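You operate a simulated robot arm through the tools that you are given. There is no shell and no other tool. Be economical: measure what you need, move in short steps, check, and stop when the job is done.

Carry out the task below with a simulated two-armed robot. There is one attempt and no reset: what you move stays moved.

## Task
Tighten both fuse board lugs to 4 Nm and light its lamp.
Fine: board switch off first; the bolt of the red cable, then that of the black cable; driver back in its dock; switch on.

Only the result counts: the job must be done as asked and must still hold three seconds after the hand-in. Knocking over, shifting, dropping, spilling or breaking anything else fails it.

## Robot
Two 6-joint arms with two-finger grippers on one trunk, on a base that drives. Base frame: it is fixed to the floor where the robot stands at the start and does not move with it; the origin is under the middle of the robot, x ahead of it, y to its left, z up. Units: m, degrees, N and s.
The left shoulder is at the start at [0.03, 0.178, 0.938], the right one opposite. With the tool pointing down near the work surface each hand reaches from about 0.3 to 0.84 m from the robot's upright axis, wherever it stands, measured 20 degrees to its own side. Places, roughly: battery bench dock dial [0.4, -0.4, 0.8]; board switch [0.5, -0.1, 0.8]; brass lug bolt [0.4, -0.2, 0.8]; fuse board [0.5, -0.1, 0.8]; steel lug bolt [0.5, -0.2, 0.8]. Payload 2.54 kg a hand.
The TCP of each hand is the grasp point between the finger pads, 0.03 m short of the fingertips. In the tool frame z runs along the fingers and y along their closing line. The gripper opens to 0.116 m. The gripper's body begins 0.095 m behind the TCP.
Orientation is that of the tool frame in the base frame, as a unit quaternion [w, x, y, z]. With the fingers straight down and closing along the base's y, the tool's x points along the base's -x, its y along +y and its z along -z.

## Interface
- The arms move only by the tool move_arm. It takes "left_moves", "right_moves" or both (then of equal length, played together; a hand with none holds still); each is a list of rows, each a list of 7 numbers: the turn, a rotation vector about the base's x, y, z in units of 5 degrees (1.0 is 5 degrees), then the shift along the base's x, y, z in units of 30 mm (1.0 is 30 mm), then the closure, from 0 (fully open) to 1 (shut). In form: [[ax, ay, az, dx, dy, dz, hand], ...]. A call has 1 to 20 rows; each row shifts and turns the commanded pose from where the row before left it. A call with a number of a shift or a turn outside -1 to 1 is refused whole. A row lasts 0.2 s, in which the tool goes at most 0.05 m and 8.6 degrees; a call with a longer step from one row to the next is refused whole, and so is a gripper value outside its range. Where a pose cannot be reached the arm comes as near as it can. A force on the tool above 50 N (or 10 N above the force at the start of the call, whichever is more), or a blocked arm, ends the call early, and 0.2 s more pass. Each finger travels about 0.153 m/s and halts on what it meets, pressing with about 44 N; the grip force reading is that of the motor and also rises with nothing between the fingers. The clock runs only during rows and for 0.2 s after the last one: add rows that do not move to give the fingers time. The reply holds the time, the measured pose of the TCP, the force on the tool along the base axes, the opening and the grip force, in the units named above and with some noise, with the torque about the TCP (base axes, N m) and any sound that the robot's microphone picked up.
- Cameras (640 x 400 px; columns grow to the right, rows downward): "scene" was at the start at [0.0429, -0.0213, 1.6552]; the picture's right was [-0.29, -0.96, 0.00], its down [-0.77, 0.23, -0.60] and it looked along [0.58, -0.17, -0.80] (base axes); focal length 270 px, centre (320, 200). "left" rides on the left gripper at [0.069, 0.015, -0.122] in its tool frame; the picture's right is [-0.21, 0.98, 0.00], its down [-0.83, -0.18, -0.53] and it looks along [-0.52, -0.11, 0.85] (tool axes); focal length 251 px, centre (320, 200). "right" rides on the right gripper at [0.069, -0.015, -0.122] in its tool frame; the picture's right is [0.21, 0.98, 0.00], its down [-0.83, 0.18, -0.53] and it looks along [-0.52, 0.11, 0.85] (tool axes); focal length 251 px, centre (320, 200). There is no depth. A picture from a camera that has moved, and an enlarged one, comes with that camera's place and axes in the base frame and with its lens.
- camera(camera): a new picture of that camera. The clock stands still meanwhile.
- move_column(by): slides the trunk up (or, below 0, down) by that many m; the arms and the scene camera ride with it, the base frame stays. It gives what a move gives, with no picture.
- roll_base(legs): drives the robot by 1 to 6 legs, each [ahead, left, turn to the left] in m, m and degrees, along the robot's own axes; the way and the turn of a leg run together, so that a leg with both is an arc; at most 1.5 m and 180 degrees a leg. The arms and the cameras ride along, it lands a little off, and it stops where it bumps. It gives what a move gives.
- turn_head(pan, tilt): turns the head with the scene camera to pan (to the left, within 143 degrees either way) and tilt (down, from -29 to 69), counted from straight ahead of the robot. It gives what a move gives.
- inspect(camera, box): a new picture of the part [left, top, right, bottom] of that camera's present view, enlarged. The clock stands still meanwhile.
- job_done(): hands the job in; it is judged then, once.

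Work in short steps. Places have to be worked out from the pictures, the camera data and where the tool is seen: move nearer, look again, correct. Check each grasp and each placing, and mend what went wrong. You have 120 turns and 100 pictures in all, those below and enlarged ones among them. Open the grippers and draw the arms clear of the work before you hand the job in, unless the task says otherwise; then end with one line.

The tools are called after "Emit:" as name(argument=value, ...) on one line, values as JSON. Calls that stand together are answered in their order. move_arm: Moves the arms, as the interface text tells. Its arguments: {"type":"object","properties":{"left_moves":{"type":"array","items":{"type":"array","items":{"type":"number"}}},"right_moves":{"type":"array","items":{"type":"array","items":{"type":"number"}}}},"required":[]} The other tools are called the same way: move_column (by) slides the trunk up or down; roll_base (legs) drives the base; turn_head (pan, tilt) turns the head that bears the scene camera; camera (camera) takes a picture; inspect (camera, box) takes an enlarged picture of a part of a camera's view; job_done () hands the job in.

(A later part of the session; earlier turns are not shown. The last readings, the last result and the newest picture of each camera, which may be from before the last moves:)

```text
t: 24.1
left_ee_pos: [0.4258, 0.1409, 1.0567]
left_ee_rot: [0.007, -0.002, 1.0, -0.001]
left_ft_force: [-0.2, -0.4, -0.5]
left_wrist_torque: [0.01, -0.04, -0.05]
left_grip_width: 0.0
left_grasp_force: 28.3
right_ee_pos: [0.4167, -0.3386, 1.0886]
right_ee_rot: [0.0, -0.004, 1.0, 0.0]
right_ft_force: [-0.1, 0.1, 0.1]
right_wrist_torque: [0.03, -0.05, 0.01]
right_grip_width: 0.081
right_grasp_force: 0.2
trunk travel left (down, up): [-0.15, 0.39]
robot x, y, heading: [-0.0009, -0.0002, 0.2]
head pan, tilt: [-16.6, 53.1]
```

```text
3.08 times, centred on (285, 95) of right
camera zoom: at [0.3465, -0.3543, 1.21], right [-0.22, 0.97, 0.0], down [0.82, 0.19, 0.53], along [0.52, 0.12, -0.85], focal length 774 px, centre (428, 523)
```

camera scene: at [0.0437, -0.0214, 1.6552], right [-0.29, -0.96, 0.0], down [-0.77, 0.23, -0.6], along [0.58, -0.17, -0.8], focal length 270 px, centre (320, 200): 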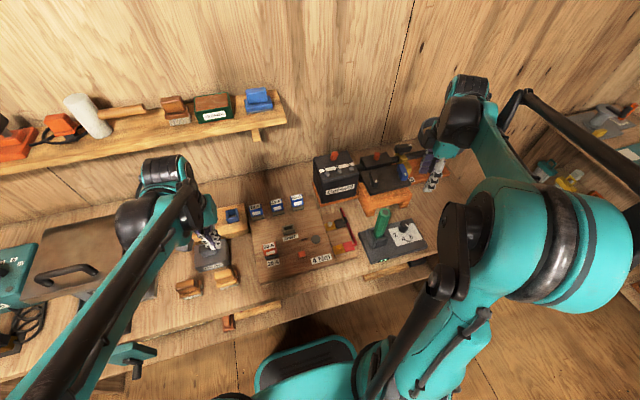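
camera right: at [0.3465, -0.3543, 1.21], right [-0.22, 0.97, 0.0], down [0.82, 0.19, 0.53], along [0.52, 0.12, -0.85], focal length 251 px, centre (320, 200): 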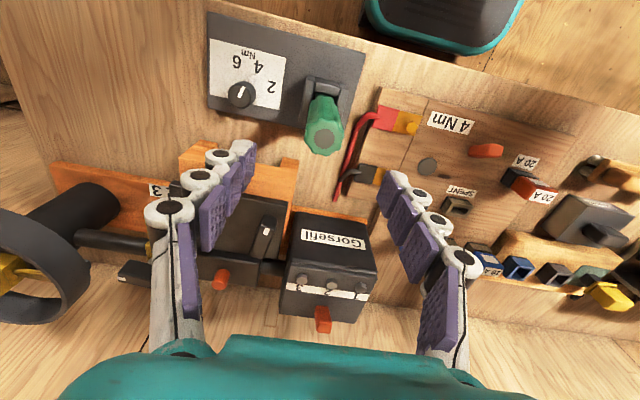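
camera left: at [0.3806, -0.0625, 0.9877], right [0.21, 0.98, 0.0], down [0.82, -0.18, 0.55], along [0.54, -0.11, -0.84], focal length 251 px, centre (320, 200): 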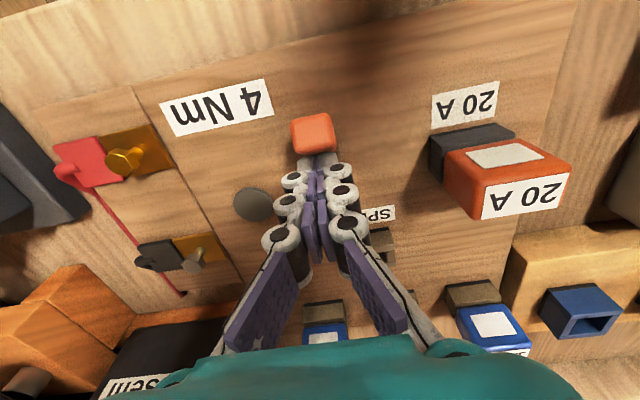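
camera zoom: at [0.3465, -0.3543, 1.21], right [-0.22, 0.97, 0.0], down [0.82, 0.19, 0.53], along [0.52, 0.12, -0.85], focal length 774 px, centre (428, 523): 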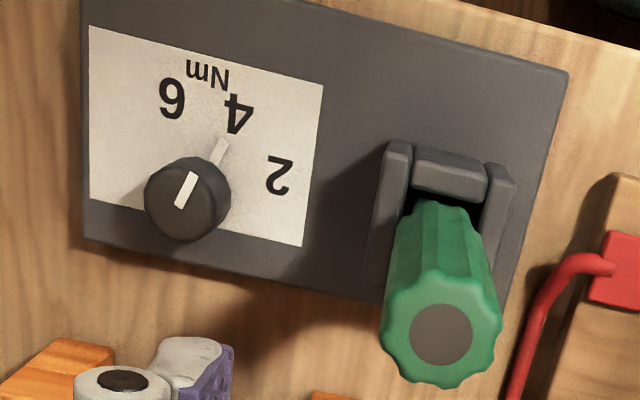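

The dial pointer lines up with the 4. The driver's axis is at about (0.417,-0.335), top 0.995; I descend over it to TCP z≈0.955 and close.

Emit:
move_arm(right_moves=[[0, 0, 0, 0, 0.13, -1, 0.3], [0, 0, 0, 0, 0, -1, 0.3], [0, 0, 0, 0, 0, -1, 0.3], [0, 0, 0, 0, 0, -0.8, 0.3], [0, 0, 0, 0, 0, -0.65, 0.3], [0, 0, 0, 0, 0, 0, 0.5], [0, 0, 0, 0, 0, 0, 0.7], [0, 0, 0, 0, 0, 0, 0.85], [0, 0, 0, 0, 0, 0, 0.9], [0, 0, 0, 0, 0, 0, 0.9]])

Emit:
camera(camera="right")

```text
t: 26.3
left_ee_pos: [0.425, 0.1414, 1.0575]
left_ee_rot: [0.007, -0.001, 1.0, -0.002]
left_ft_force: [0.3, -0.5, 0.7]
left_wrist_torque: [-0.01, -0.05, -0.04]
left_grip_width: 0.0002
left_grasp_force: 29.0
right_ee_pos: [0.4176, -0.3342, 0.9562]
right_ee_rot: [0.001, -0.004, 1.0, 0.0]
right_ft_force: [-0.8, -0.7, -0.6]
right_wrist_torque: [0.01, 0.06, 0.0]
right_grip_width: 0.0349
right_grasp_force: 44.0
trunk travel left (down, up): [-0.15, 0.39]
robot x, y, heading: [0.0021, 0.0009, 0.1]
head pan, tilt: [-16.6, 53.1]
```

```text
58 pictures are left
camera right: at [0.347, -0.3501, 1.0766], right [-0.22, 0.97, 0.0], down [0.82, 0.19, 0.53], along [0.52, 0.12, -0.85], focal length 251 px, centre (320, 200)
```

right: 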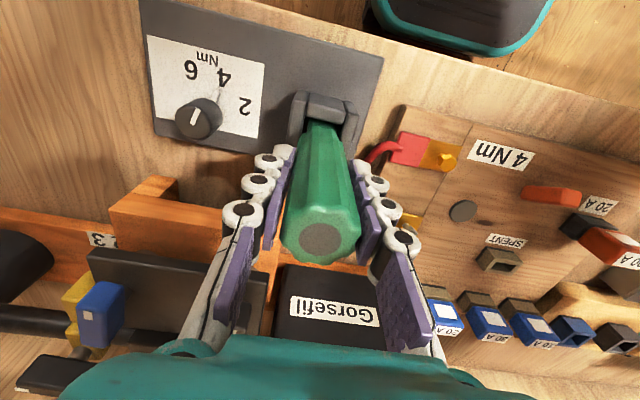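

Handle gripped at 35 mm. I lift straight up in steps.

Emit:
move_arm(right_moves=[[0, 0, 0, 0, 0, 0.4, 0.9], [0, 0, 0, 0, 0, 0.6, 0.9], [0, 0, 0, 0, 0, 0.8, 0.9], [0, 0, 0, 0, 0, 1, 0.9], [0, 0, 0, 0, 0, 1, 0.9], [0, 0, 0, 0, 0, 1, 0.9], [0, 0, 0, 0, 0, 0, 0.9]])

Emit:
camera(camera="right")

Emit:
inspect(camera="scene", box=[320, 140, 460, 270])

```text
t: 27.9
left_ee_pos: [0.4263, 0.1403, 1.0575]
left_ee_rot: [0.007, -0.002, 1.0, 0.0]
left_ft_force: [1.0, -0.2, 0.5]
left_wrist_torque: [0.01, -0.03, -0.01]
left_grip_width: 0.0
left_grasp_force: 28.6
right_ee_pos: [0.4172, -0.3348, 1.1011]
right_ee_rot: [-0.001, -0.005, 1.0, 0.0]
right_ft_force: [0.5, -0.4, -3.3]
right_wrist_torque: [0.0, 0.03, 0.01]
right_grip_width: 0.0347
right_grasp_force: 44.2
trunk travel left (down, up): [-0.15, 0.39]
robot x, y, heading: [0.002, -0.003, -0.1]
head pan, tilt: [-16.6, 53.1]
```

```text
57 pictures are left
camera right: at [0.347, -0.3507, 1.2214], right [-0.22, 0.97, 0.0], down [0.82, 0.19, 0.53], along [0.52, 0.12, -0.85], focal length 251 px, centre (320, 200)
```

right: 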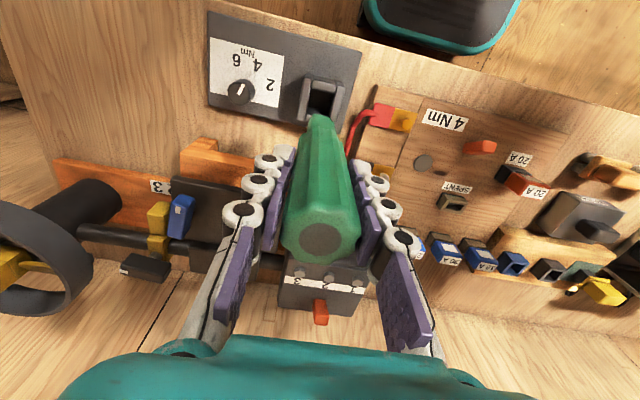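

```text
3.08 times, centred on (390, 205) of scene
camera zoom: at [0.0439, -0.0217, 1.6551], right [-0.29, -0.96, 0.0], down [-0.77, 0.23, -0.6], along [0.58, -0.17, -0.8], focal length 831 px, centre (105, 185)
```

zoom: 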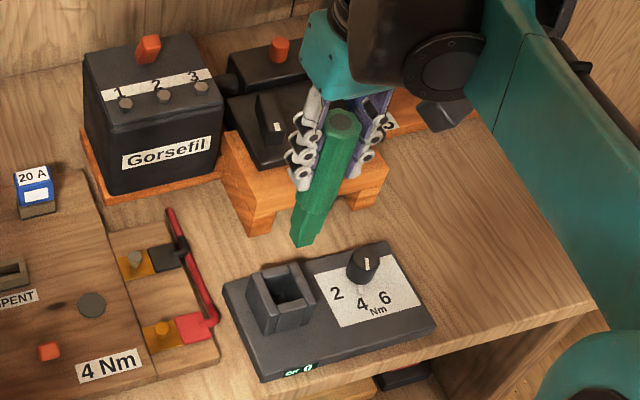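

The driver is out; its bottom end sits 0.137 m below the TCP. Now I measure both bolt heads precisely in the two views.

Emit:
inspect(camera="right", box=[340, 90, 480, 190])

Emit:
inspect(camera="scene", box=[325, 205, 405, 265])

Emit:
inspect(camera="left", box=[0, 0, 200, 140])

```text
4.00 times, centred on (410, 140) of right
camera zoom: at [0.347, -0.3507, 1.2214], right [-0.22, 0.97, 0.0], down [0.82, 0.19, 0.53], along [0.52, 0.12, -0.85], focal length 1006 px, centre (-40, 440)
```

zoom: 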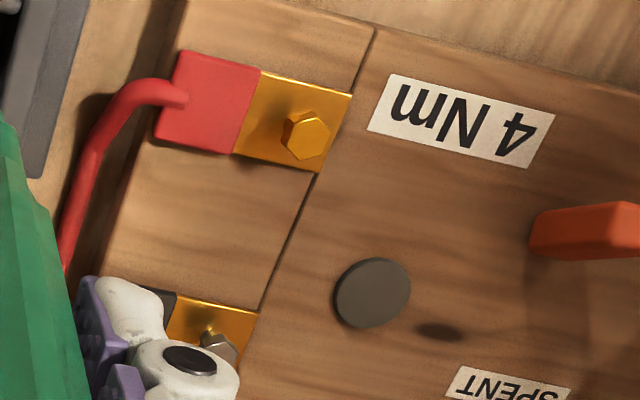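

```text
6.67 times, centred on (365, 235) of scene
camera zoom: at [0.0439, -0.0217, 1.6551], right [-0.29, -0.96, 0.0], down [-0.77, 0.23, -0.6], along [0.58, -0.17, -0.8], focal length 1800 px, centre (20, -33)
```

zoom: 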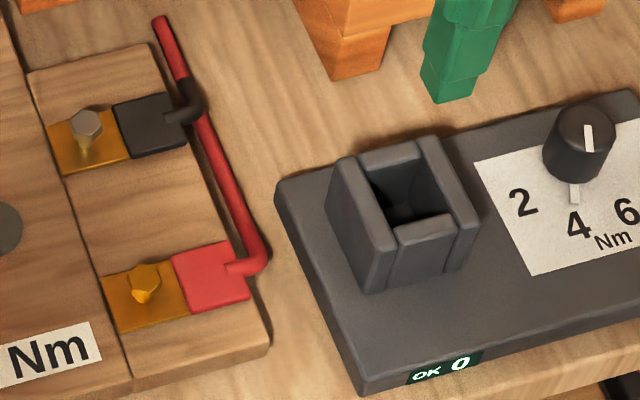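

```text
2.86 times, centred on (100, 70) of left
camera zoom: at [0.3543, 0.156, 1.1784], right [0.21, 0.98, 0.0], down [0.82, -0.18, 0.55], along [0.53, -0.11, -0.84], focal length 718 px, centre (949, 571)
```

zoom: 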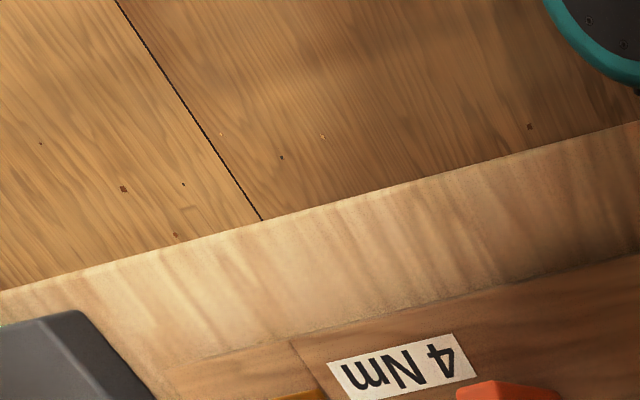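

Brass bolt head ≈(0.423,-0.2005,0.843) and steel ≈(0.517,-0.201,0.841). I carry the driver over the brass bolt, with its bottom about 5 cm above it, while turning to yaw +80° to leave room for clockwise turning.

Emit:
move_arm(right_moves=[[0, 0, 1, 0.0125, 0.28, -0.146, 0.9], [0, 0, 1, 0.0125, 0.28, -0.146, 0.9], [0, 0, 1, 0.0125, 0.28, -0.146, 0.9], [0, 0, 1, 0.0125, 0.28, -0.146, 0.9], [0, 0, 1, 0.0125, 0.28, -0.146, 0.9], [0, 0, 1, 0.0125, 0.28, -0.146, 0.9], [0, 0, 1, 0.0125, 0.28, -0.146, 0.9], [0, 0, 1, 0.0125, 0.28, -0.146, 0.9], [0, 0, 1, 0.0125, 0.28, -0.146, 0.9], [0, 0, 1, 0.0125, 0.28, -0.146, 0.9], [0, 0, 1, 0.0125, 0.28, -0.146, 0.9], [0, 0, 1, 0.0125, 0.28, -0.146, 0.9], [0, 0, 1, 0.0125, 0.28, -0.146, 0.9], [0, 0, 1, 0.0125, 0.28, -0.146, 0.9], [0, 0, 1, 0.0125, 0.28, -0.146, 0.9], [0, 0, 1, 0.0125, 0.28, -0.146, 0.9], [0, 0, 0, 0, 0, 0, 0.9]])

Emit:
camera(camera="right")

Emit:
inspect(camera="scene", box=[300, 170, 420, 270])

```text
t: 31.5
left_ee_pos: [0.4255, 0.1412, 1.057]
left_ee_rot: [0.007, -0.001, 1.0, -0.001]
left_ft_force: [0.9, 1.2, 1.2]
left_wrist_torque: [-0.03, 0.02, -0.01]
left_grip_width: 0.0
left_grasp_force: 28.4
right_ee_pos: [0.4232, -0.1994, 1.0294]
right_ee_rot: [0.0, -0.646, 0.763, 0.0]
right_ft_force: [-0.4, 0.4, -3.3]
right_wrist_torque: [-0.04, 0.0, -0.02]
right_grip_width: 0.0348
right_grasp_force: 44.0
trunk travel left (down, up): [-0.15, 0.39]
robot x, y, heading: [0.0019, 0.0022, -0.1]
head pan, tilt: [-16.6, 53.1]
```

```text
52 pictures are left
camera right: at [0.4259, -0.2697, 1.1503], right [-1.0, -0.05, 0.0], down [-0.04, 0.84, 0.53], along [-0.03, 0.53, -0.85], focal length 251 px, centre (320, 200)
```

right: 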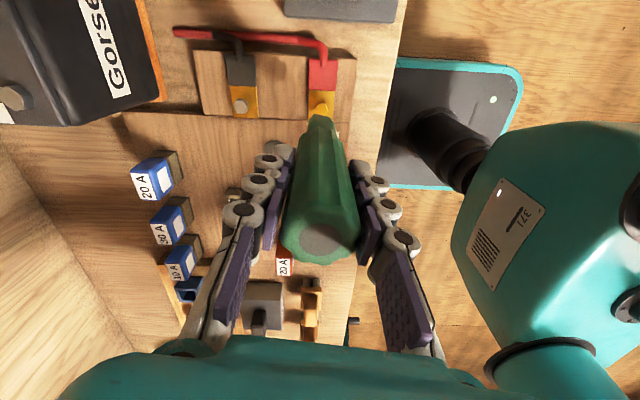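

```text
4.00 times, centred on (360, 220) of scene
camera zoom: at [0.0435, -0.0215, 1.6552], right [-0.29, -0.96, 0.0], down [-0.77, 0.23, -0.6], along [0.58, -0.17, -0.8], focal length 1080 px, centre (160, 120)
```

zoom: 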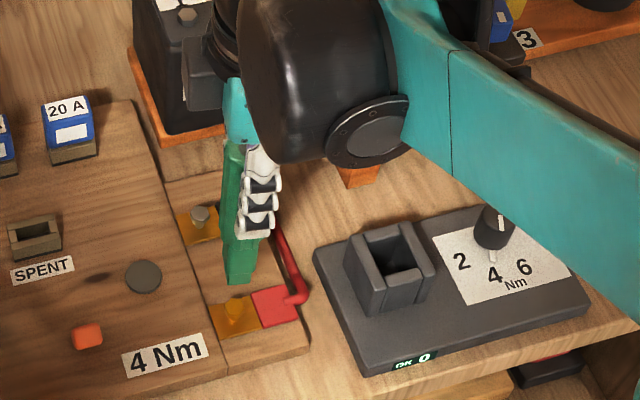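

Emit:
inspect(camera="right", box=[200, 50, 360, 150])

Emit:
inspect(camera="scene", box=[330, 215, 400, 265])

```text
4.00 times, centred on (280, 100) of right
camera zoom: at [0.4259, -0.2697, 1.1503], right [-1.0, -0.05, 0.0], down [-0.04, 0.84, 0.53], along [-0.03, 0.53, -0.85], focal length 1006 px, centre (480, 600)
```

zoom: 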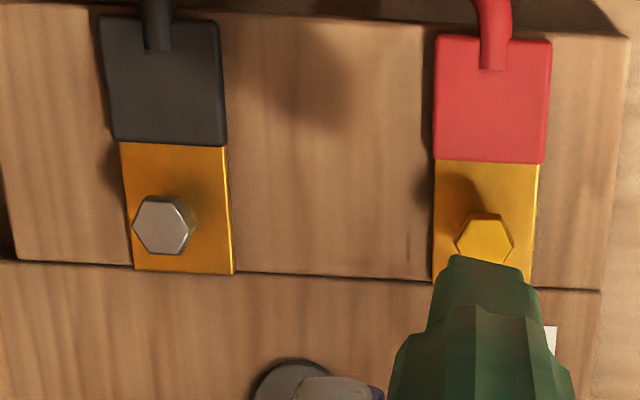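

```text
8.00 times, centred on (365, 240) of scene
camera zoom: at [0.0435, -0.0215, 1.6552], right [-0.29, -0.96, 0.0], down [-0.77, 0.23, -0.6], along [0.58, -0.17, -0.8], focal length 2160 px, centre (-40, -120)
```

zoom: 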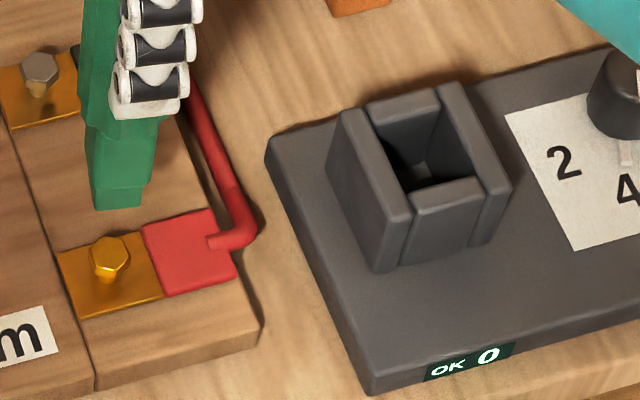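

Driver tip and brass bolt are aligned to within about 2 mm. I shift −2 mm in y and descend until just above the head, then in small steps.

Emit:
move_arm(right_moves=[[0, 0, 0, 0, -0.07, -0.75, 0.9], [0, 0, 0, 0, 0, -0.6, 0.9], [0, 0, 0, 0, 0, 0, 0.9]])

Emit:
camera(camera="right")

Emit:
inspect(camera="right", box=[260, 70, 380, 150])

Emit:
inspect(camera="scene", box=[330, 215, 400, 265])

```text
t: 32.3
left_ee_pos: [0.4247, 0.1414, 1.0558]
left_ee_rot: [0.007, -0.002, 1.0, 0.0]
left_ft_force: [0.2, 1.4, 0.5]
left_wrist_torque: [0.01, -0.01, 0.0]
left_grip_width: 0.0002
left_grasp_force: 28.4
right_ee_pos: [0.423, -0.2008, 0.9884]
right_ee_rot: [0.0, -0.647, 0.763, -0.001]
right_ft_force: [-0.1, 0.5, -2.7]
right_wrist_torque: [0.01, -0.03, 0.03]
right_grip_width: 0.0348
right_grasp_force: 44.4
trunk travel left (down, up): [-0.15, 0.39]
robot x, y, heading: [-0.0, 0.0014, -0.1]
head pan, tilt: [-16.6, 53.1]
```

```text
48 pictures are left
camera right: at [0.4262, -0.2723, 1.1094], right [-1.0, -0.05, 0.0], down [-0.04, 0.84, 0.53], along [-0.03, 0.53, -0.85], focal length 251 px, centre (320, 200)
```

right: 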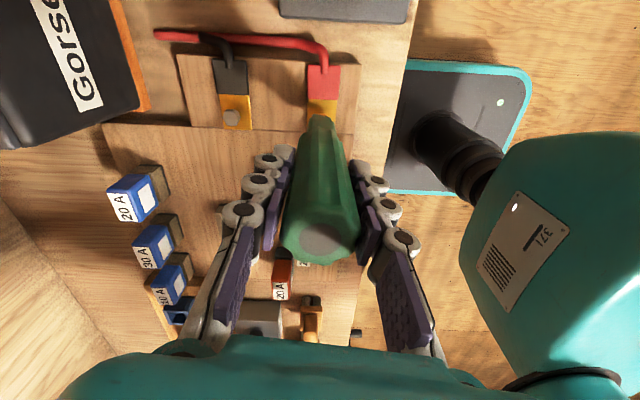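

```text
5.00 times, centred on (320, 110) of right
camera zoom: at [0.4262, -0.2723, 1.1094], right [-1.0, -0.05, 0.0], down [-0.04, 0.84, 0.53], along [-0.03, 0.53, -0.85], focal length 1257 px, centre (320, 650)
```

zoom: 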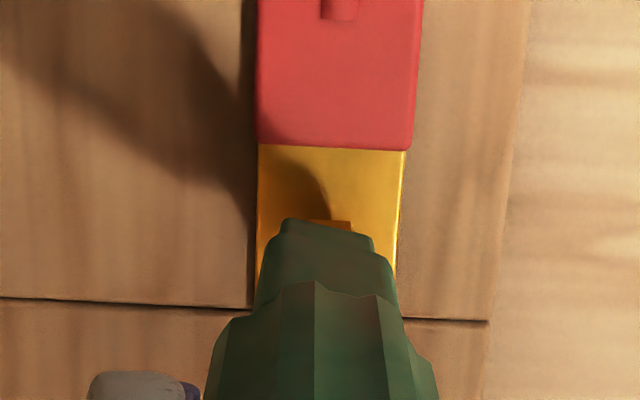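

```text
8.00 times, centred on (365, 240) of scene
camera zoom: at [0.0434, -0.0214, 1.6552], right [-0.29, -0.96, 0.0], down [-0.77, 0.23, -0.6], along [0.58, -0.17, -0.8], focal length 2160 px, centre (-40, -120)
```

zoom: 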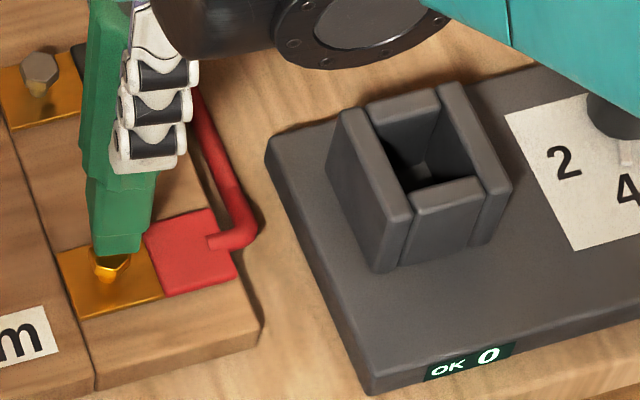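

The tip sits centred over the head within the measuring error of 2 mm. I lower in 3 mm steps and watch the force.

Emit:
move_arm(right_moves=[[0, 0, 0, 0, 0, -0.1, 0.9], [0, 0, 0, 0, 0, -0.1, 0.9], [0, 0, 0, 0, 0, -0.1, 0.9], [0, 0, 0, 0, 0, -0.1, 0.9], [0, 0, 0, 0, 0, -0.1, 0.9], [0, 0, 0, 0, 0, 0, 0.9]])

Emit:
inspect(camera="scene", box=[330, 215, 400, 265])

```text
t: 33.7
left_ee_pos: [0.4254, 0.1418, 1.0572]
left_ee_rot: [0.008, -0.001, 1.0, -0.001]
left_ft_force: [-0.5, -0.1, 0.0]
left_wrist_torque: [0.01, -0.01, 0.03]
left_grip_width: 0.0001
left_grasp_force: 28.6
right_ee_pos: [0.424, -0.2025, 0.9736]
right_ee_rot: [0.001, -0.646, 0.763, -0.001]
right_ft_force: [-0.1, -0.1, -3.5]
right_wrist_torque: [-0.02, -0.01, 0.03]
right_grip_width: 0.035
right_grasp_force: 43.9
trunk travel left (down, up): [-0.15, 0.39]
robot x, y, heading: [0.002, 0.0018, 0.0]
head pan, tilt: [-16.6, 53.1]
```

```text
8.00 times, centred on (365, 240) of scene
camera zoom: at [0.0439, -0.0214, 1.655], right [-0.29, -0.96, 0.0], down [-0.77, 0.23, -0.6], along [0.58, -0.17, -0.8], focal length 2160 px, centre (-40, -120)
```

zoom: 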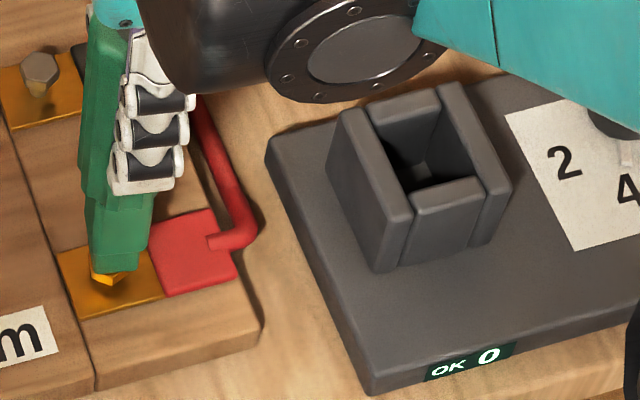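

Emit:
inspect(camera="right", box=[280, 80, 360, 140])

Emit:
inspect(camera="scene", box=[335, 230, 365, 255])

```text
6.67 times, centred on (320, 110) of right
camera zoom: at [0.4259, -0.2724, 1.0943], right [-1.0, -0.05, 0.0], down [-0.04, 0.84, 0.53], along [-0.03, 0.53, -0.85], focal length 1676 px, centre (320, 800)
```

zoom: 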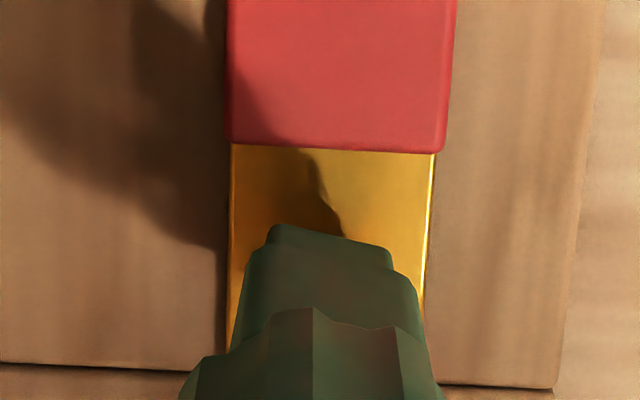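

```text
16.00 times, centred on (350, 242) of scene
camera zoom: at [0.0439, -0.0214, 1.655], right [-0.29, -0.96, 0.0], down [-0.77, 0.23, -0.6], along [0.58, -0.17, -0.8], focal length 4321 px, centre (-160, -480)
```

zoom: 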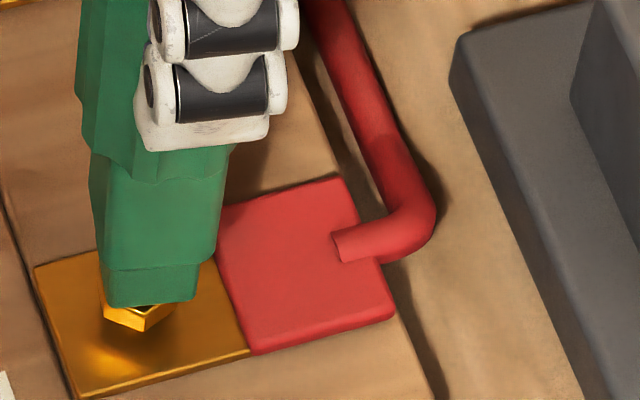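

The scene zoom shows the tip 2.5 mm too far toward −y and good in x. I correct y by +2.5 mm and descend further with force watch.

Emit:
move_arm(right_moves=[[0, 0, 0, 0, 0.085, 0, 0.9], [0, 0, 0, 0, 0, 0, 0.9], [0, 0, 0, 0, 0, -0.1, 0.9], [0, 0, 0, 0, 0, -0.1, 0.9], [0, 0, 0, 0, 0, 0, 0.9]])

Emit:
inspect(camera="scene", box=[335, 230, 365, 255])

```text
t: 34.9
left_ee_pos: [0.4256, 0.1406, 1.0578]
left_ee_rot: [0.007, -0.002, 1.0, -0.001]
left_ft_force: [-0.7, -0.1, -0.4]
left_wrist_torque: [-0.03, -0.04, 0.0]
left_grip_width: 0.0001
left_grasp_force: 28.7
right_ee_pos: [0.4227, -0.1977, 0.9682]
right_ee_rot: [0.001, -0.646, 0.764, 0.0]
right_ft_force: [0.7, 0.2, -3.2]
right_wrist_torque: [0.01, 0.0, -0.02]
right_grip_width: 0.0347
right_grasp_force: 44.1
trunk travel left (down, up): [-0.15, 0.39]
robot x, y, heading: [0.0023, -0.0026, -0.1]
head pan, tilt: [-16.6, 53.1]
```

```text
16.00 times, centred on (350, 242) of scene
camera zoom: at [0.0436, -0.0213, 1.6552], right [-0.29, -0.96, 0.0], down [-0.77, 0.23, -0.6], along [0.58, -0.17, -0.8], focal length 4321 px, centre (-160, -480)
```

zoom: 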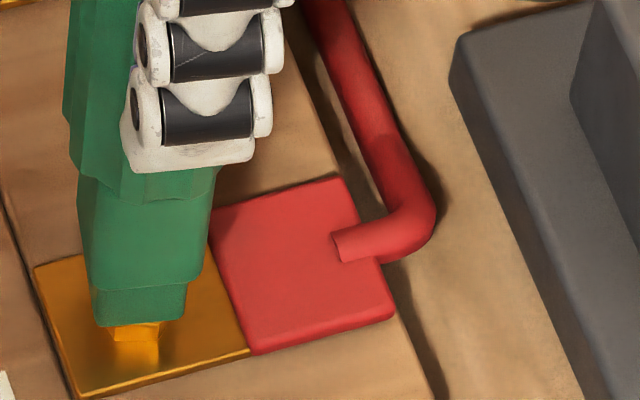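

Now centred. I keep lowering until it bottoms.

Emit:
move_arm(right_moves=[[0, 0, 0, 0, 0, -0.1, 0.9], [0, 0, 0, 0, 0, -0.1, 0.9], [0, 0, 0, 0, 0, 0, 0.9]])

Emit:
inspect(camera="scene", box=[335, 230, 365, 255])

```text
t: 35.7
left_ee_pos: [0.4246, 0.1426, 1.0587]
left_ee_rot: [0.008, -0.001, 1.0, -0.001]
left_ft_force: [0.4, 0.3, 0.7]
left_wrist_torque: [0.0, 0.0, 0.01]
left_grip_width: 0.0001
left_grasp_force: 28.3
right_ee_pos: [0.4219, -0.1988, 0.9626]
right_ee_rot: [0.0, -0.646, 0.763, 0.0]
right_ft_force: [3.2, -1.1, 34.3]
right_wrist_torque: [0.01, -0.19, -0.02]
right_grip_width: 0.0346
right_grasp_force: 43.7
trunk travel left (down, up): [-0.15, 0.39]
robot x, y, heading: [-0.0024, 0.0005, -0.0]
head pan, tilt: [-16.6, 53.1]
```

```text
16.00 times, centred on (350, 242) of scene
camera zoom: at [0.0411, -0.0201, 1.6555], right [-0.29, -0.96, 0.0], down [-0.77, 0.23, -0.6], along [0.58, -0.17, -0.8], focal length 4321 px, centre (-160, -480)
```

zoom: 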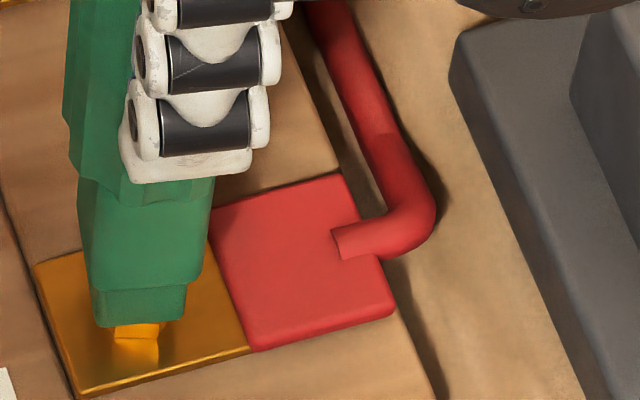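

Contact at 37 N. I turn clockwise gently (−z) and watch the torque.

Emit:
move_arm(right_moves=[[0, 0, -1, 0, 0, 0.05, 0.9], [0, 0, -1, 0, 0, 0, 0.9], [0, 0, -1, 0, 0, 0, 0.9], [0, 0, -1, 0, 0, 0, 0.9], [0, 0, 0, 0, 0, 0, 0.9]])

Emit:
inspect(camera="scene", box=[335, 230, 365, 255])

```text
t: 36.9
left_ee_pos: [0.4256, 0.1422, 1.0579]
left_ee_rot: [0.008, -0.001, 1.0, -0.001]
left_ft_force: [-0.1, -0.1, 0.9]
left_wrist_torque: [0.01, 0.0, -0.02]
left_grip_width: 0.0
left_grasp_force: 28.3
right_ee_pos: [0.4223, -0.1996, 0.9625]
right_ee_rot: [0.0, -0.504, 0.864, 0.0]
right_ft_force: [-1.8, -0.3, 0.4]
right_wrist_torque: [0.08, 0.21, 0.03]
right_grip_width: 0.0346
right_grasp_force: 43.7
trunk travel left (down, up): [-0.15, 0.39]
robot x, y, heading: [0.0019, -0.0015, 0.2]
head pan, tilt: [-16.6, 53.1]
```

```text
16.00 times, centred on (350, 242) of scene
camera zoom: at [0.0431, -0.0211, 1.6551], right [-0.29, -0.96, 0.0], down [-0.77, 0.23, -0.6], along [0.58, -0.17, -0.8], focal length 4321 px, centre (-160, -480)
```

zoom: 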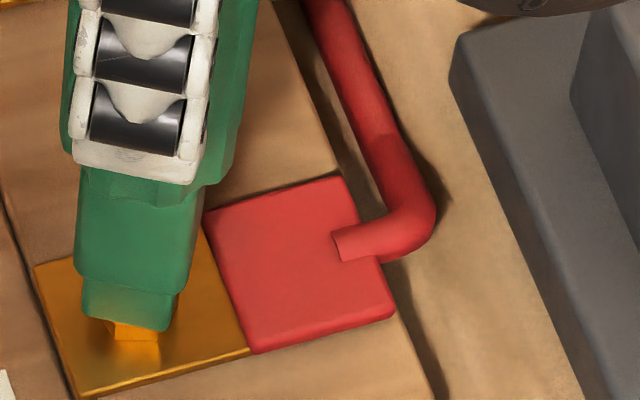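

No torque and the bolt has not turned: the socket still rides on the head. I add about 15 N downforce and keep rotating so the hex can drop in.

Emit:
move_arm(right_moves=[[0, 0, 0, 0, 0, -0.025, 0.9], [0, 0, -0.8, 0, 0, 0, 0.9], [0, 0, -0.8, 0, 0, 0, 0.9], [0, 0, -0.8, 0, 0, 0, 0.9], [0, 0, -0.8, 0, 0, 0, 0.9], [0, 0, -0.8, 0, 0, 0, 0.9], [0, 0, 0, 0, 0, 0, 0.9]])

Emit:
inspect(camera="scene", box=[335, 230, 365, 255])

```text
t: 38.5
left_ee_pos: [0.4256, 0.1423, 1.0581]
left_ee_rot: [0.007, -0.001, 1.0, 0.0]
left_ft_force: [-0.9, 0.0, -0.3]
left_wrist_torque: [0.0, -0.02, -0.02]
left_grip_width: 0.0
left_grasp_force: 29.0
right_ee_pos: [0.4217, -0.1987, 0.9637]
right_ee_rot: [0.0, -0.346, 0.938, 0.001]
right_ft_force: [0.1, 1.3, 14.4]
right_wrist_torque: [0.27, -0.02, -0.01]
right_grip_width: 0.0346
right_grasp_force: 43.8
trunk travel left (down, up): [-0.15, 0.39]
robot x, y, heading: [0.0015, 0.0012, -0.0]
head pan, tilt: [-16.6, 53.1]
```

```text
16.00 times, centred on (350, 242) of scene
camera zoom: at [0.0422, -0.0204, 1.6553], right [-0.29, -0.96, 0.0], down [-0.77, 0.23, -0.6], along [0.58, -0.17, -0.8], focal length 4321 px, centre (-160, -480)
```

zoom: 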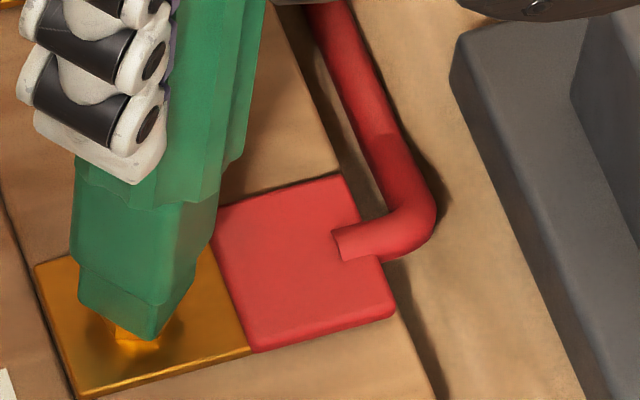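

The tip has gone about 12 mm past the head top, so the socket probably encloses the head and the bolt is just loose. I keep turning clockwise, watching torque and sounds.

Emit:
move_arm(right_moves=[[0, 0, -1, 0, 0, 0, 0.9], [0, 0, -1, 0, 0, 0, 0.9], [0, 0, -1, 0, 0, 0, 0.9], [0, 0, -1, 0, 0, 0, 0.9], [0, 0, -1, 0, 0, 0, 0.9], [0, 0, -1, 0, 0, 0, 0.9], [0, 0, -1, 0, 0, 0, 0.9], [0, 0, -1, 0, 0, 0, 0.9], [0, 0, -1, 0, 0, 0, 0.9], [0, 0, -1, 0, 0, 0, 0.9], [0, 0, 0, 0, 0, 0, 0.9]])

Emit:
inspect(camera="scene", box=[335, 230, 365, 255])

```text
t: 40.9
left_ee_pos: [0.4249, 0.1421, 1.058]
left_ee_rot: [0.007, -0.002, 1.0, -0.001]
left_ft_force: [0.6, -0.1, -0.2]
left_wrist_torque: [0.01, 0.01, -0.03]
left_grip_width: 0.0
left_grasp_force: 28.6
right_ee_pos: [0.4233, -0.1988, 0.9629]
right_ee_rot: [0.0, 0.084, 0.996, 0.0]
right_ft_force: [3.7, -1.8, 12.9]
right_wrist_torque: [-0.33, -0.44, -0.06]
right_grip_width: 0.0349
right_grasp_force: 44.3
trunk travel left (down, up): [-0.15, 0.39]
robot x, y, heading: [-0.0017, 0.001, 0.1]
head pan, tilt: [-16.6, 53.1]
```

```text
16.00 times, centred on (350, 242) of scene
camera zoom: at [0.0429, -0.0211, 1.6552], right [-0.29, -0.96, 0.0], down [-0.77, 0.23, -0.6], along [0.58, -0.17, -0.8], focal length 4321 px, centre (-160, -480)
```

zoom: 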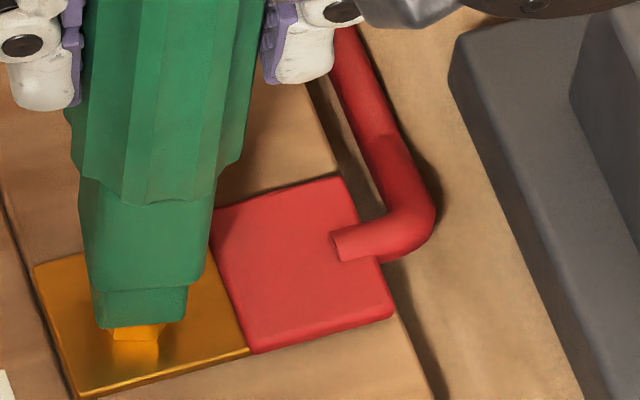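

The head is inside the tip (only the thin shank shows). I continue clockwise.

Emit:
move_arm(right_moves=[[0, 0, -1, 0, 0, 0, 0.9], [0, 0, -1, 0, 0, 0, 0.9], [0, 0, -1, 0, 0, 0, 0.9], [0, 0, -1, 0, 0, 0, 0.9], [0, 0, -1, 0, 0, 0, 0.9], [0, 0, -1, 0, 0, 0, 0.9], [0, 0, -1, 0, 0, 0, 0.9], [0, 0, -1, 0, 0, 0, 0.9], [0, 0, -1, 0, 0, 0, 0.9], [0, 0, -1, 0, 0, 0, 0.9], [0, 0, 0, 0, 0, 0, 0.9]])

Emit:
inspect(camera="scene", box=[335, 215, 405, 265])

```text
t: 43.3
left_ee_pos: [0.4261, 0.1409, 1.0565]
left_ee_rot: [0.007, -0.002, 1.0, -0.001]
left_ft_force: [-0.3, 0.4, -0.5]
left_wrist_torque: [0.0, 0.01, 0.04]
left_grip_width: 0.0001
left_grasp_force: 28.7
right_ee_pos: [0.422, -0.2, 0.9629]
right_ee_rot: [-0.001, 0.497, 0.868, 0.0]
right_ft_force: [-0.5, 1.2, 0.9]
right_wrist_torque: [0.16, -0.01, 0.01]
right_grip_width: 0.0348
right_grasp_force: 44.3
trunk travel left (down, up): [-0.15, 0.39]
robot x, y, heading: [0.0013, -0.0003, -0.0]
head pan, tilt: [-16.6, 53.1]
```

```text
8.00 times, centred on (370, 240) of scene
camera zoom: at [0.0433, -0.021, 1.6552], right [-0.29, -0.96, 0.0], down [-0.77, 0.23, -0.6], along [0.58, -0.17, -0.8], focal length 2160 px, centre (-80, -120)
```

zoom: 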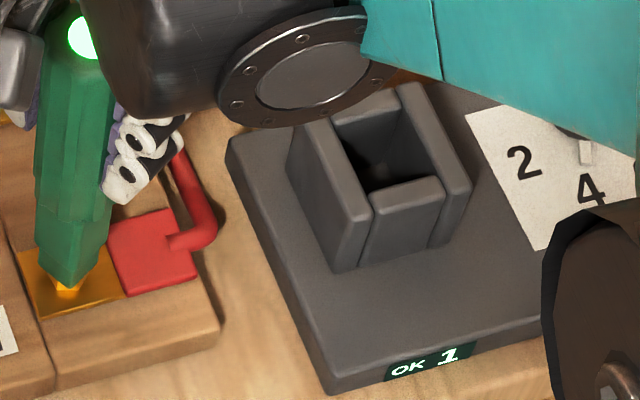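

The dock display reads "OK 1" and the driver's cap glows green: the red cable's bolt is tight. I lift off and start turning back while moving toward the steel bolt at (0.518,-0.199).

Emit:
move_arm(right_moves=[[0, 0, 0, 0, 0, 0.5, 0.9], [0, 0, 0, 0, 0, 0.9, 0.9], [0, 0, 0, 0, 0, 0.9, 0.9], [0, 0, 1, 0.3, 0, 0, 0.9], [0, 0, 1, 0.3, 0, 0, 0.9], [0, 0, 1, 0.3, 0, 0, 0.9], [0, 0, 1, 0.3, 0, 0, 0.9], [0, 0, 1, 0.3, 0, 0, 0.9], [0, 0, 1, 0.3, 0, 0, 0.9], [0, 0, 1, 0.3, 0, 0, 0.9], [0, 0, 1, 0.3, 0, 0, 0.9], [0, 0, 1, 0.3, 0, 0, 0.9], [0, 0, 1, 0.3, 0, 0, 0.9], [0, 0, 1, 0.18, 0, 0, 0.9], [0, 0, 1, 0, 0, 0, 0.9], [0, 0, 1, 0, 0, 0, 0.9], [0, 0, 1, 0, 0, 0, 0.9]])

Emit:
move_arm(right_moves=[[0, 0, 1, 0, 0, 0, 0.9], [0, 0, 1, 0, 0, 0, 0.9], [0, 0, 1, 0, 0, 0, 0.9], [0, 0, 1, 0, 0, 0, 0.9], [0, 0, 1, 0, 0, 0, 0.9], [0, 0, 1, 0, 0, 0, 0.9], [0, 0, 1, 0, 0, 0, 0.9], [0, 0, 1, 0, 0, 0, 0.9], [0, 0, 1, 0, 0, 0, 0.9], [0, 0, 1, 0, 0, 0, 0.9], [0, 0, 1, 0, 0, 0, 0.9], [0, 0, 1, 0, 0, 0, 0.9], [0, 0, 1, 0, 0, 0, 0.9], [0, 0, 1, 0, 0, 0, 0.9], [0, 0, 0, 0, 0, 0, 0.9]])

Emit:
inspect(camera="scene", box=[315, 205, 385, 255])

Emit:
camera(camera="right")

```text
t: 46.9
left_ee_pos: [0.426, 0.1427, 1.0582]
left_ee_rot: [0.007, -0.001, 1.0, 0.0]
left_ft_force: [0.6, 0.9, 0.1]
left_wrist_torque: [-0.02, 0.04, 0.05]
left_grip_width: 0.0
left_grasp_force: 28.2
right_ee_pos: [0.5181, -0.2003, 1.0312]
right_ee_rot: [-0.001, -0.093, 0.996, 0.0]
right_ft_force: [0.5, -0.9, -3.3]
right_wrist_torque: [0.02, -0.01, 0.0]
right_grip_width: 0.0349
right_grasp_force: 44.2
trunk travel left (down, up): [-0.15, 0.39]
robot x, y, heading: [0.0, 0.0034, -0.1]
head pan, tilt: [-16.6, 53.1]
```

```text
t: 50.1
left_ee_pos: [0.4256, 0.1412, 1.0577]
left_ee_rot: [0.007, -0.002, 1.0, -0.001]
left_ft_force: [-0.5, -0.5, -0.4]
left_wrist_torque: [-0.04, 0.03, -0.01]
left_grip_width: 0.0002
left_grasp_force: 28.2
right_ee_pos: [0.5175, -0.1998, 1.0307]
right_ee_rot: [0.0, -0.647, 0.763, 0.0]
right_ft_force: [-0.8, 0.1, -3.4]
right_wrist_torque: [0.01, 0.01, 0.01]
right_grip_width: 0.0346
right_grasp_force: 44.1
trunk travel left (down, up): [-0.15, 0.39]
robot x, y, heading: [-0.0017, 0.0044, 0.3]
head pan, tilt: [-16.6, 53.1]
```

```text
8.00 times, centred on (350, 230) of scene
camera zoom: at [0.0437, -0.0213, 1.6552], right [-0.29, -0.96, 0.0], down [-0.77, 0.23, -0.6], along [0.58, -0.17, -0.8], focal length 2160 px, centre (80, -40)
```

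zoom: 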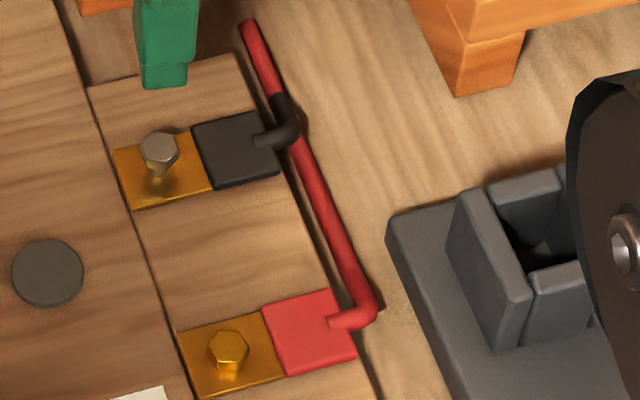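

```text
35 pictures are left
camera right: at [0.5216, -0.2703, 1.1517], right [-1.0, -0.05, 0.0], down [-0.04, 0.84, 0.53], along [-0.03, 0.53, -0.85], focal length 251 px, centre (320, 200)
```

right: 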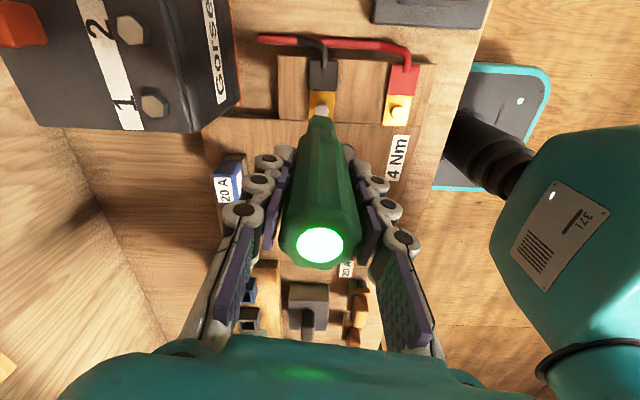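

The brass bolt is now clearly screwed down, while the steel one still stands proud. The tip is over the steel bolt to within 1 mm; I nudge y +1 mm, descend to just over the head and check.

Emit:
move_arm(right_moves=[[0, 0, 0, 0, 0.03, -0.75, 0.9], [0, 0, 0, 0, 0, -0.6, 0.9], [0, 0, 0, 0, 0, -0.25, 0.9], [0, 0, 0, 0, 0, 0, 0.9]])

Emit:
inspect(camera="scene", box=[335, 210, 365, 235])

Emit:
inspect(camera="right", box=[280, 80, 360, 140])

```text
t: 51.1
left_ee_pos: [0.4252, 0.1423, 1.0574]
left_ee_rot: [0.007, -0.001, 1.0, -0.001]
left_ft_force: [0.9, 0.4, 0.0]
left_wrist_torque: [-0.02, -0.01, 0.01]
left_grip_width: 0.0
left_grasp_force: 28.7
right_ee_pos: [0.5186, -0.198, 0.9834]
right_ee_rot: [0.001, -0.646, 0.763, 0.001]
right_ft_force: [-0.1, 0.4, -3.3]
right_wrist_torque: [-0.02, -0.04, 0.02]
right_grip_width: 0.0349
right_grasp_force: 44.1
trunk travel left (down, up): [-0.15, 0.39]
robot x, y, heading: [0.0007, -0.002, -0.1]
head pan, tilt: [-16.6, 53.1]
```

```text
16.00 times, centred on (350, 222) of scene
camera zoom: at [0.0435, -0.0213, 1.6552], right [-0.29, -0.96, 0.0], down [-0.77, 0.23, -0.6], along [0.58, -0.17, -0.8], focal length 4321 px, centre (-160, -160)
```

zoom: 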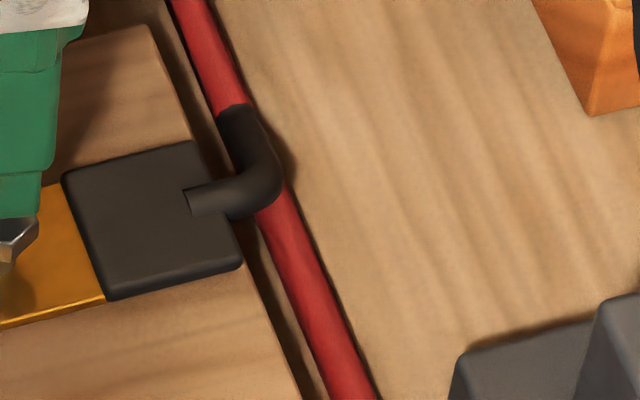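

```text
6.67 times, centred on (320, 110) of right
camera zoom: at [0.5216, -0.269, 1.1038], right [-1.0, -0.05, 0.0], down [-0.04, 0.84, 0.53], along [-0.03, 0.53, -0.85], focal length 1676 px, centre (320, 800)
```

zoom: 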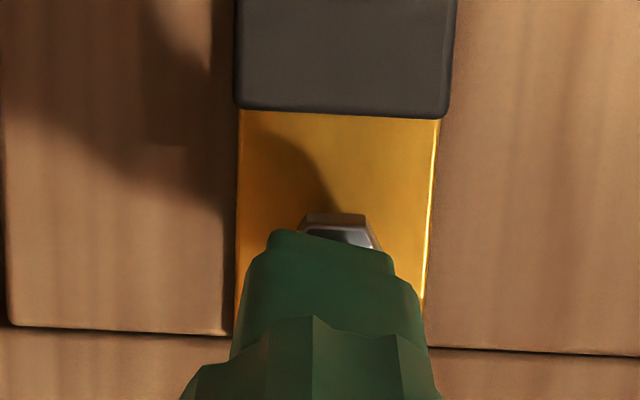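

Emit:
inspect(camera="scene", box=[315, 210, 345, 235])

```text
16.00 times, centred on (330, 222) of scene
camera zoom: at [0.0435, -0.0213, 1.6552], right [-0.29, -0.96, 0.0], down [-0.77, 0.23, -0.6], along [0.58, -0.17, -0.8], focal length 4321 px, centre (160, -160)
```

zoom: 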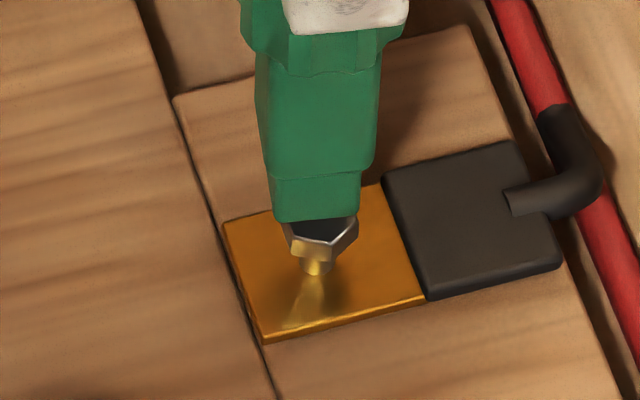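

Nearly centred. I nudge x −1.5 mm and lower in 3 mm steps until contact.

Emit:
move_arm(right_moves=[[0, 0, 0, -0.05, -0.02, -0.1, 0.9], [0, 0, 0, 0, 0, -0.1, 0.9], [0, 0, 0, 0, 0, -0.1, 0.9], [0, 0, 0, 0, 0, -0.1, 0.9], [0, 0, 0, 0, 0, -0.1, 0.9], [0, 0, 0, 0, 0, -0.1, 0.9], [0, 0, 0, 0, 0, 0, 0.9]])

Emit:
inspect(camera="scene", box=[315, 210, 345, 235])

```text
t: 52.7
left_ee_pos: [0.4248, 0.141, 1.0576]
left_ee_rot: [0.007, -0.001, 1.0, 0.0]
left_ft_force: [-0.6, 0.1, 0.1]
left_wrist_torque: [-0.01, 0.02, -0.01]
left_grip_width: 0.0
left_grasp_force: 28.2
right_ee_pos: [0.515, -0.1989, 0.9643]
right_ee_rot: [0.0, -0.646, 0.763, 0.001]
right_ft_force: [0.4, -0.8, -2.6]
right_wrist_torque: [0.02, -0.01, 0.0]
right_grip_width: 0.0348
right_grasp_force: 44.4
trunk travel left (down, up): [-0.15, 0.39]
robot x, y, heading: [0.0029, 0.0001, -0.2]
head pan, tilt: [-16.6, 53.1]
```

```text
16.00 times, centred on (330, 222) of scene
camera zoom: at [0.0442, -0.0216, 1.6548], right [-0.29, -0.96, 0.0], down [-0.77, 0.23, -0.6], along [0.58, -0.17, -0.8], focal length 4321 px, centre (160, -160)
```

zoom: 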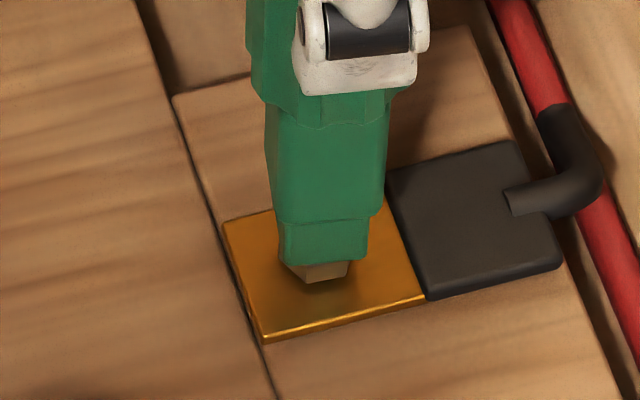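

The head is going in with no contact force yet. I lower slightly more to get about 15 N.

Emit:
move_arm(right_moves=[[0, 0, 0, 0, 0.03, -0.05, 0.9], [0, 0, 0, 0, 0, -0.05, 0.9], [0, 0, 0, 0, 0, 0, 0.9]])

```text
t: 53.5
left_ee_pos: [0.4263, 0.1422, 1.0573]
left_ee_rot: [0.008, -0.002, 1.0, -0.001]
left_ft_force: [0.0, -0.4, 0.6]
left_wrist_torque: [-0.03, -0.04, -0.02]
left_grip_width: 0.0001
left_grasp_force: 28.2
right_ee_pos: [0.5163, -0.1997, 0.9613]
right_ee_rot: [0.001, -0.646, 0.763, 0.0]
right_ft_force: [0.3, -0.2, -2.9]
right_wrist_torque: [-0.02, -0.01, -0.01]
right_grip_width: 0.0347
right_grasp_force: 43.8
trunk travel left (down, up): [-0.15, 0.39]
robot x, y, heading: [0.0034, -0.0003, 0.1]
head pan, tilt: [-16.6, 53.1]
```

Emit:
move_arm(right_moves=[[0, 0, 0, 0, 0, -0.05, 0.9], [0, 0, 0, 0, 0, -0.04, 0.9], [0, 0, 0, 0, 0, 0, 0.9]])

Emit:
inspect(camera="scene", box=[315, 210, 345, 235])

```text
t: 54.3
left_ee_pos: [0.4253, 0.1425, 1.0578]
left_ee_rot: [0.007, -0.002, 1.0, -0.001]
left_ft_force: [-0.3, 0.0, 0.5]
left_wrist_torque: [0.01, -0.04, 0.0]
left_grip_width: 0.0001
left_grasp_force: 28.1
right_ee_pos: [0.5175, -0.1989, 0.96]
right_ee_rot: [0.002, -0.647, 0.763, -0.001]
right_ft_force: [4.8, -2.6, 23.5]
right_wrist_torque: [-0.41, -0.33, 0.01]
right_grip_width: 0.0348
right_grasp_force: 44.1
trunk travel left (down, up): [-0.15, 0.39]
robot x, y, heading: [0.0007, -0.0003, 0.0]
head pan, tilt: [-16.6, 53.1]
```

```text
16.00 times, centred on (330, 222) of scene
camera zoom: at [0.0418, -0.0208, 1.6555], right [-0.29, -0.96, 0.0], down [-0.77, 0.23, -0.6], along [0.58, -0.17, -0.8], focal length 4321 px, centre (160, -160)
```

zoom: 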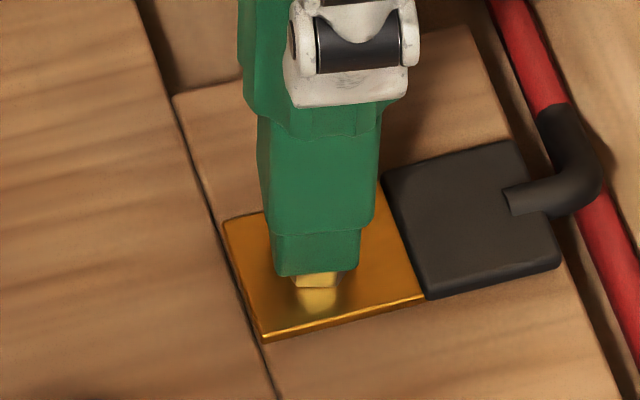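

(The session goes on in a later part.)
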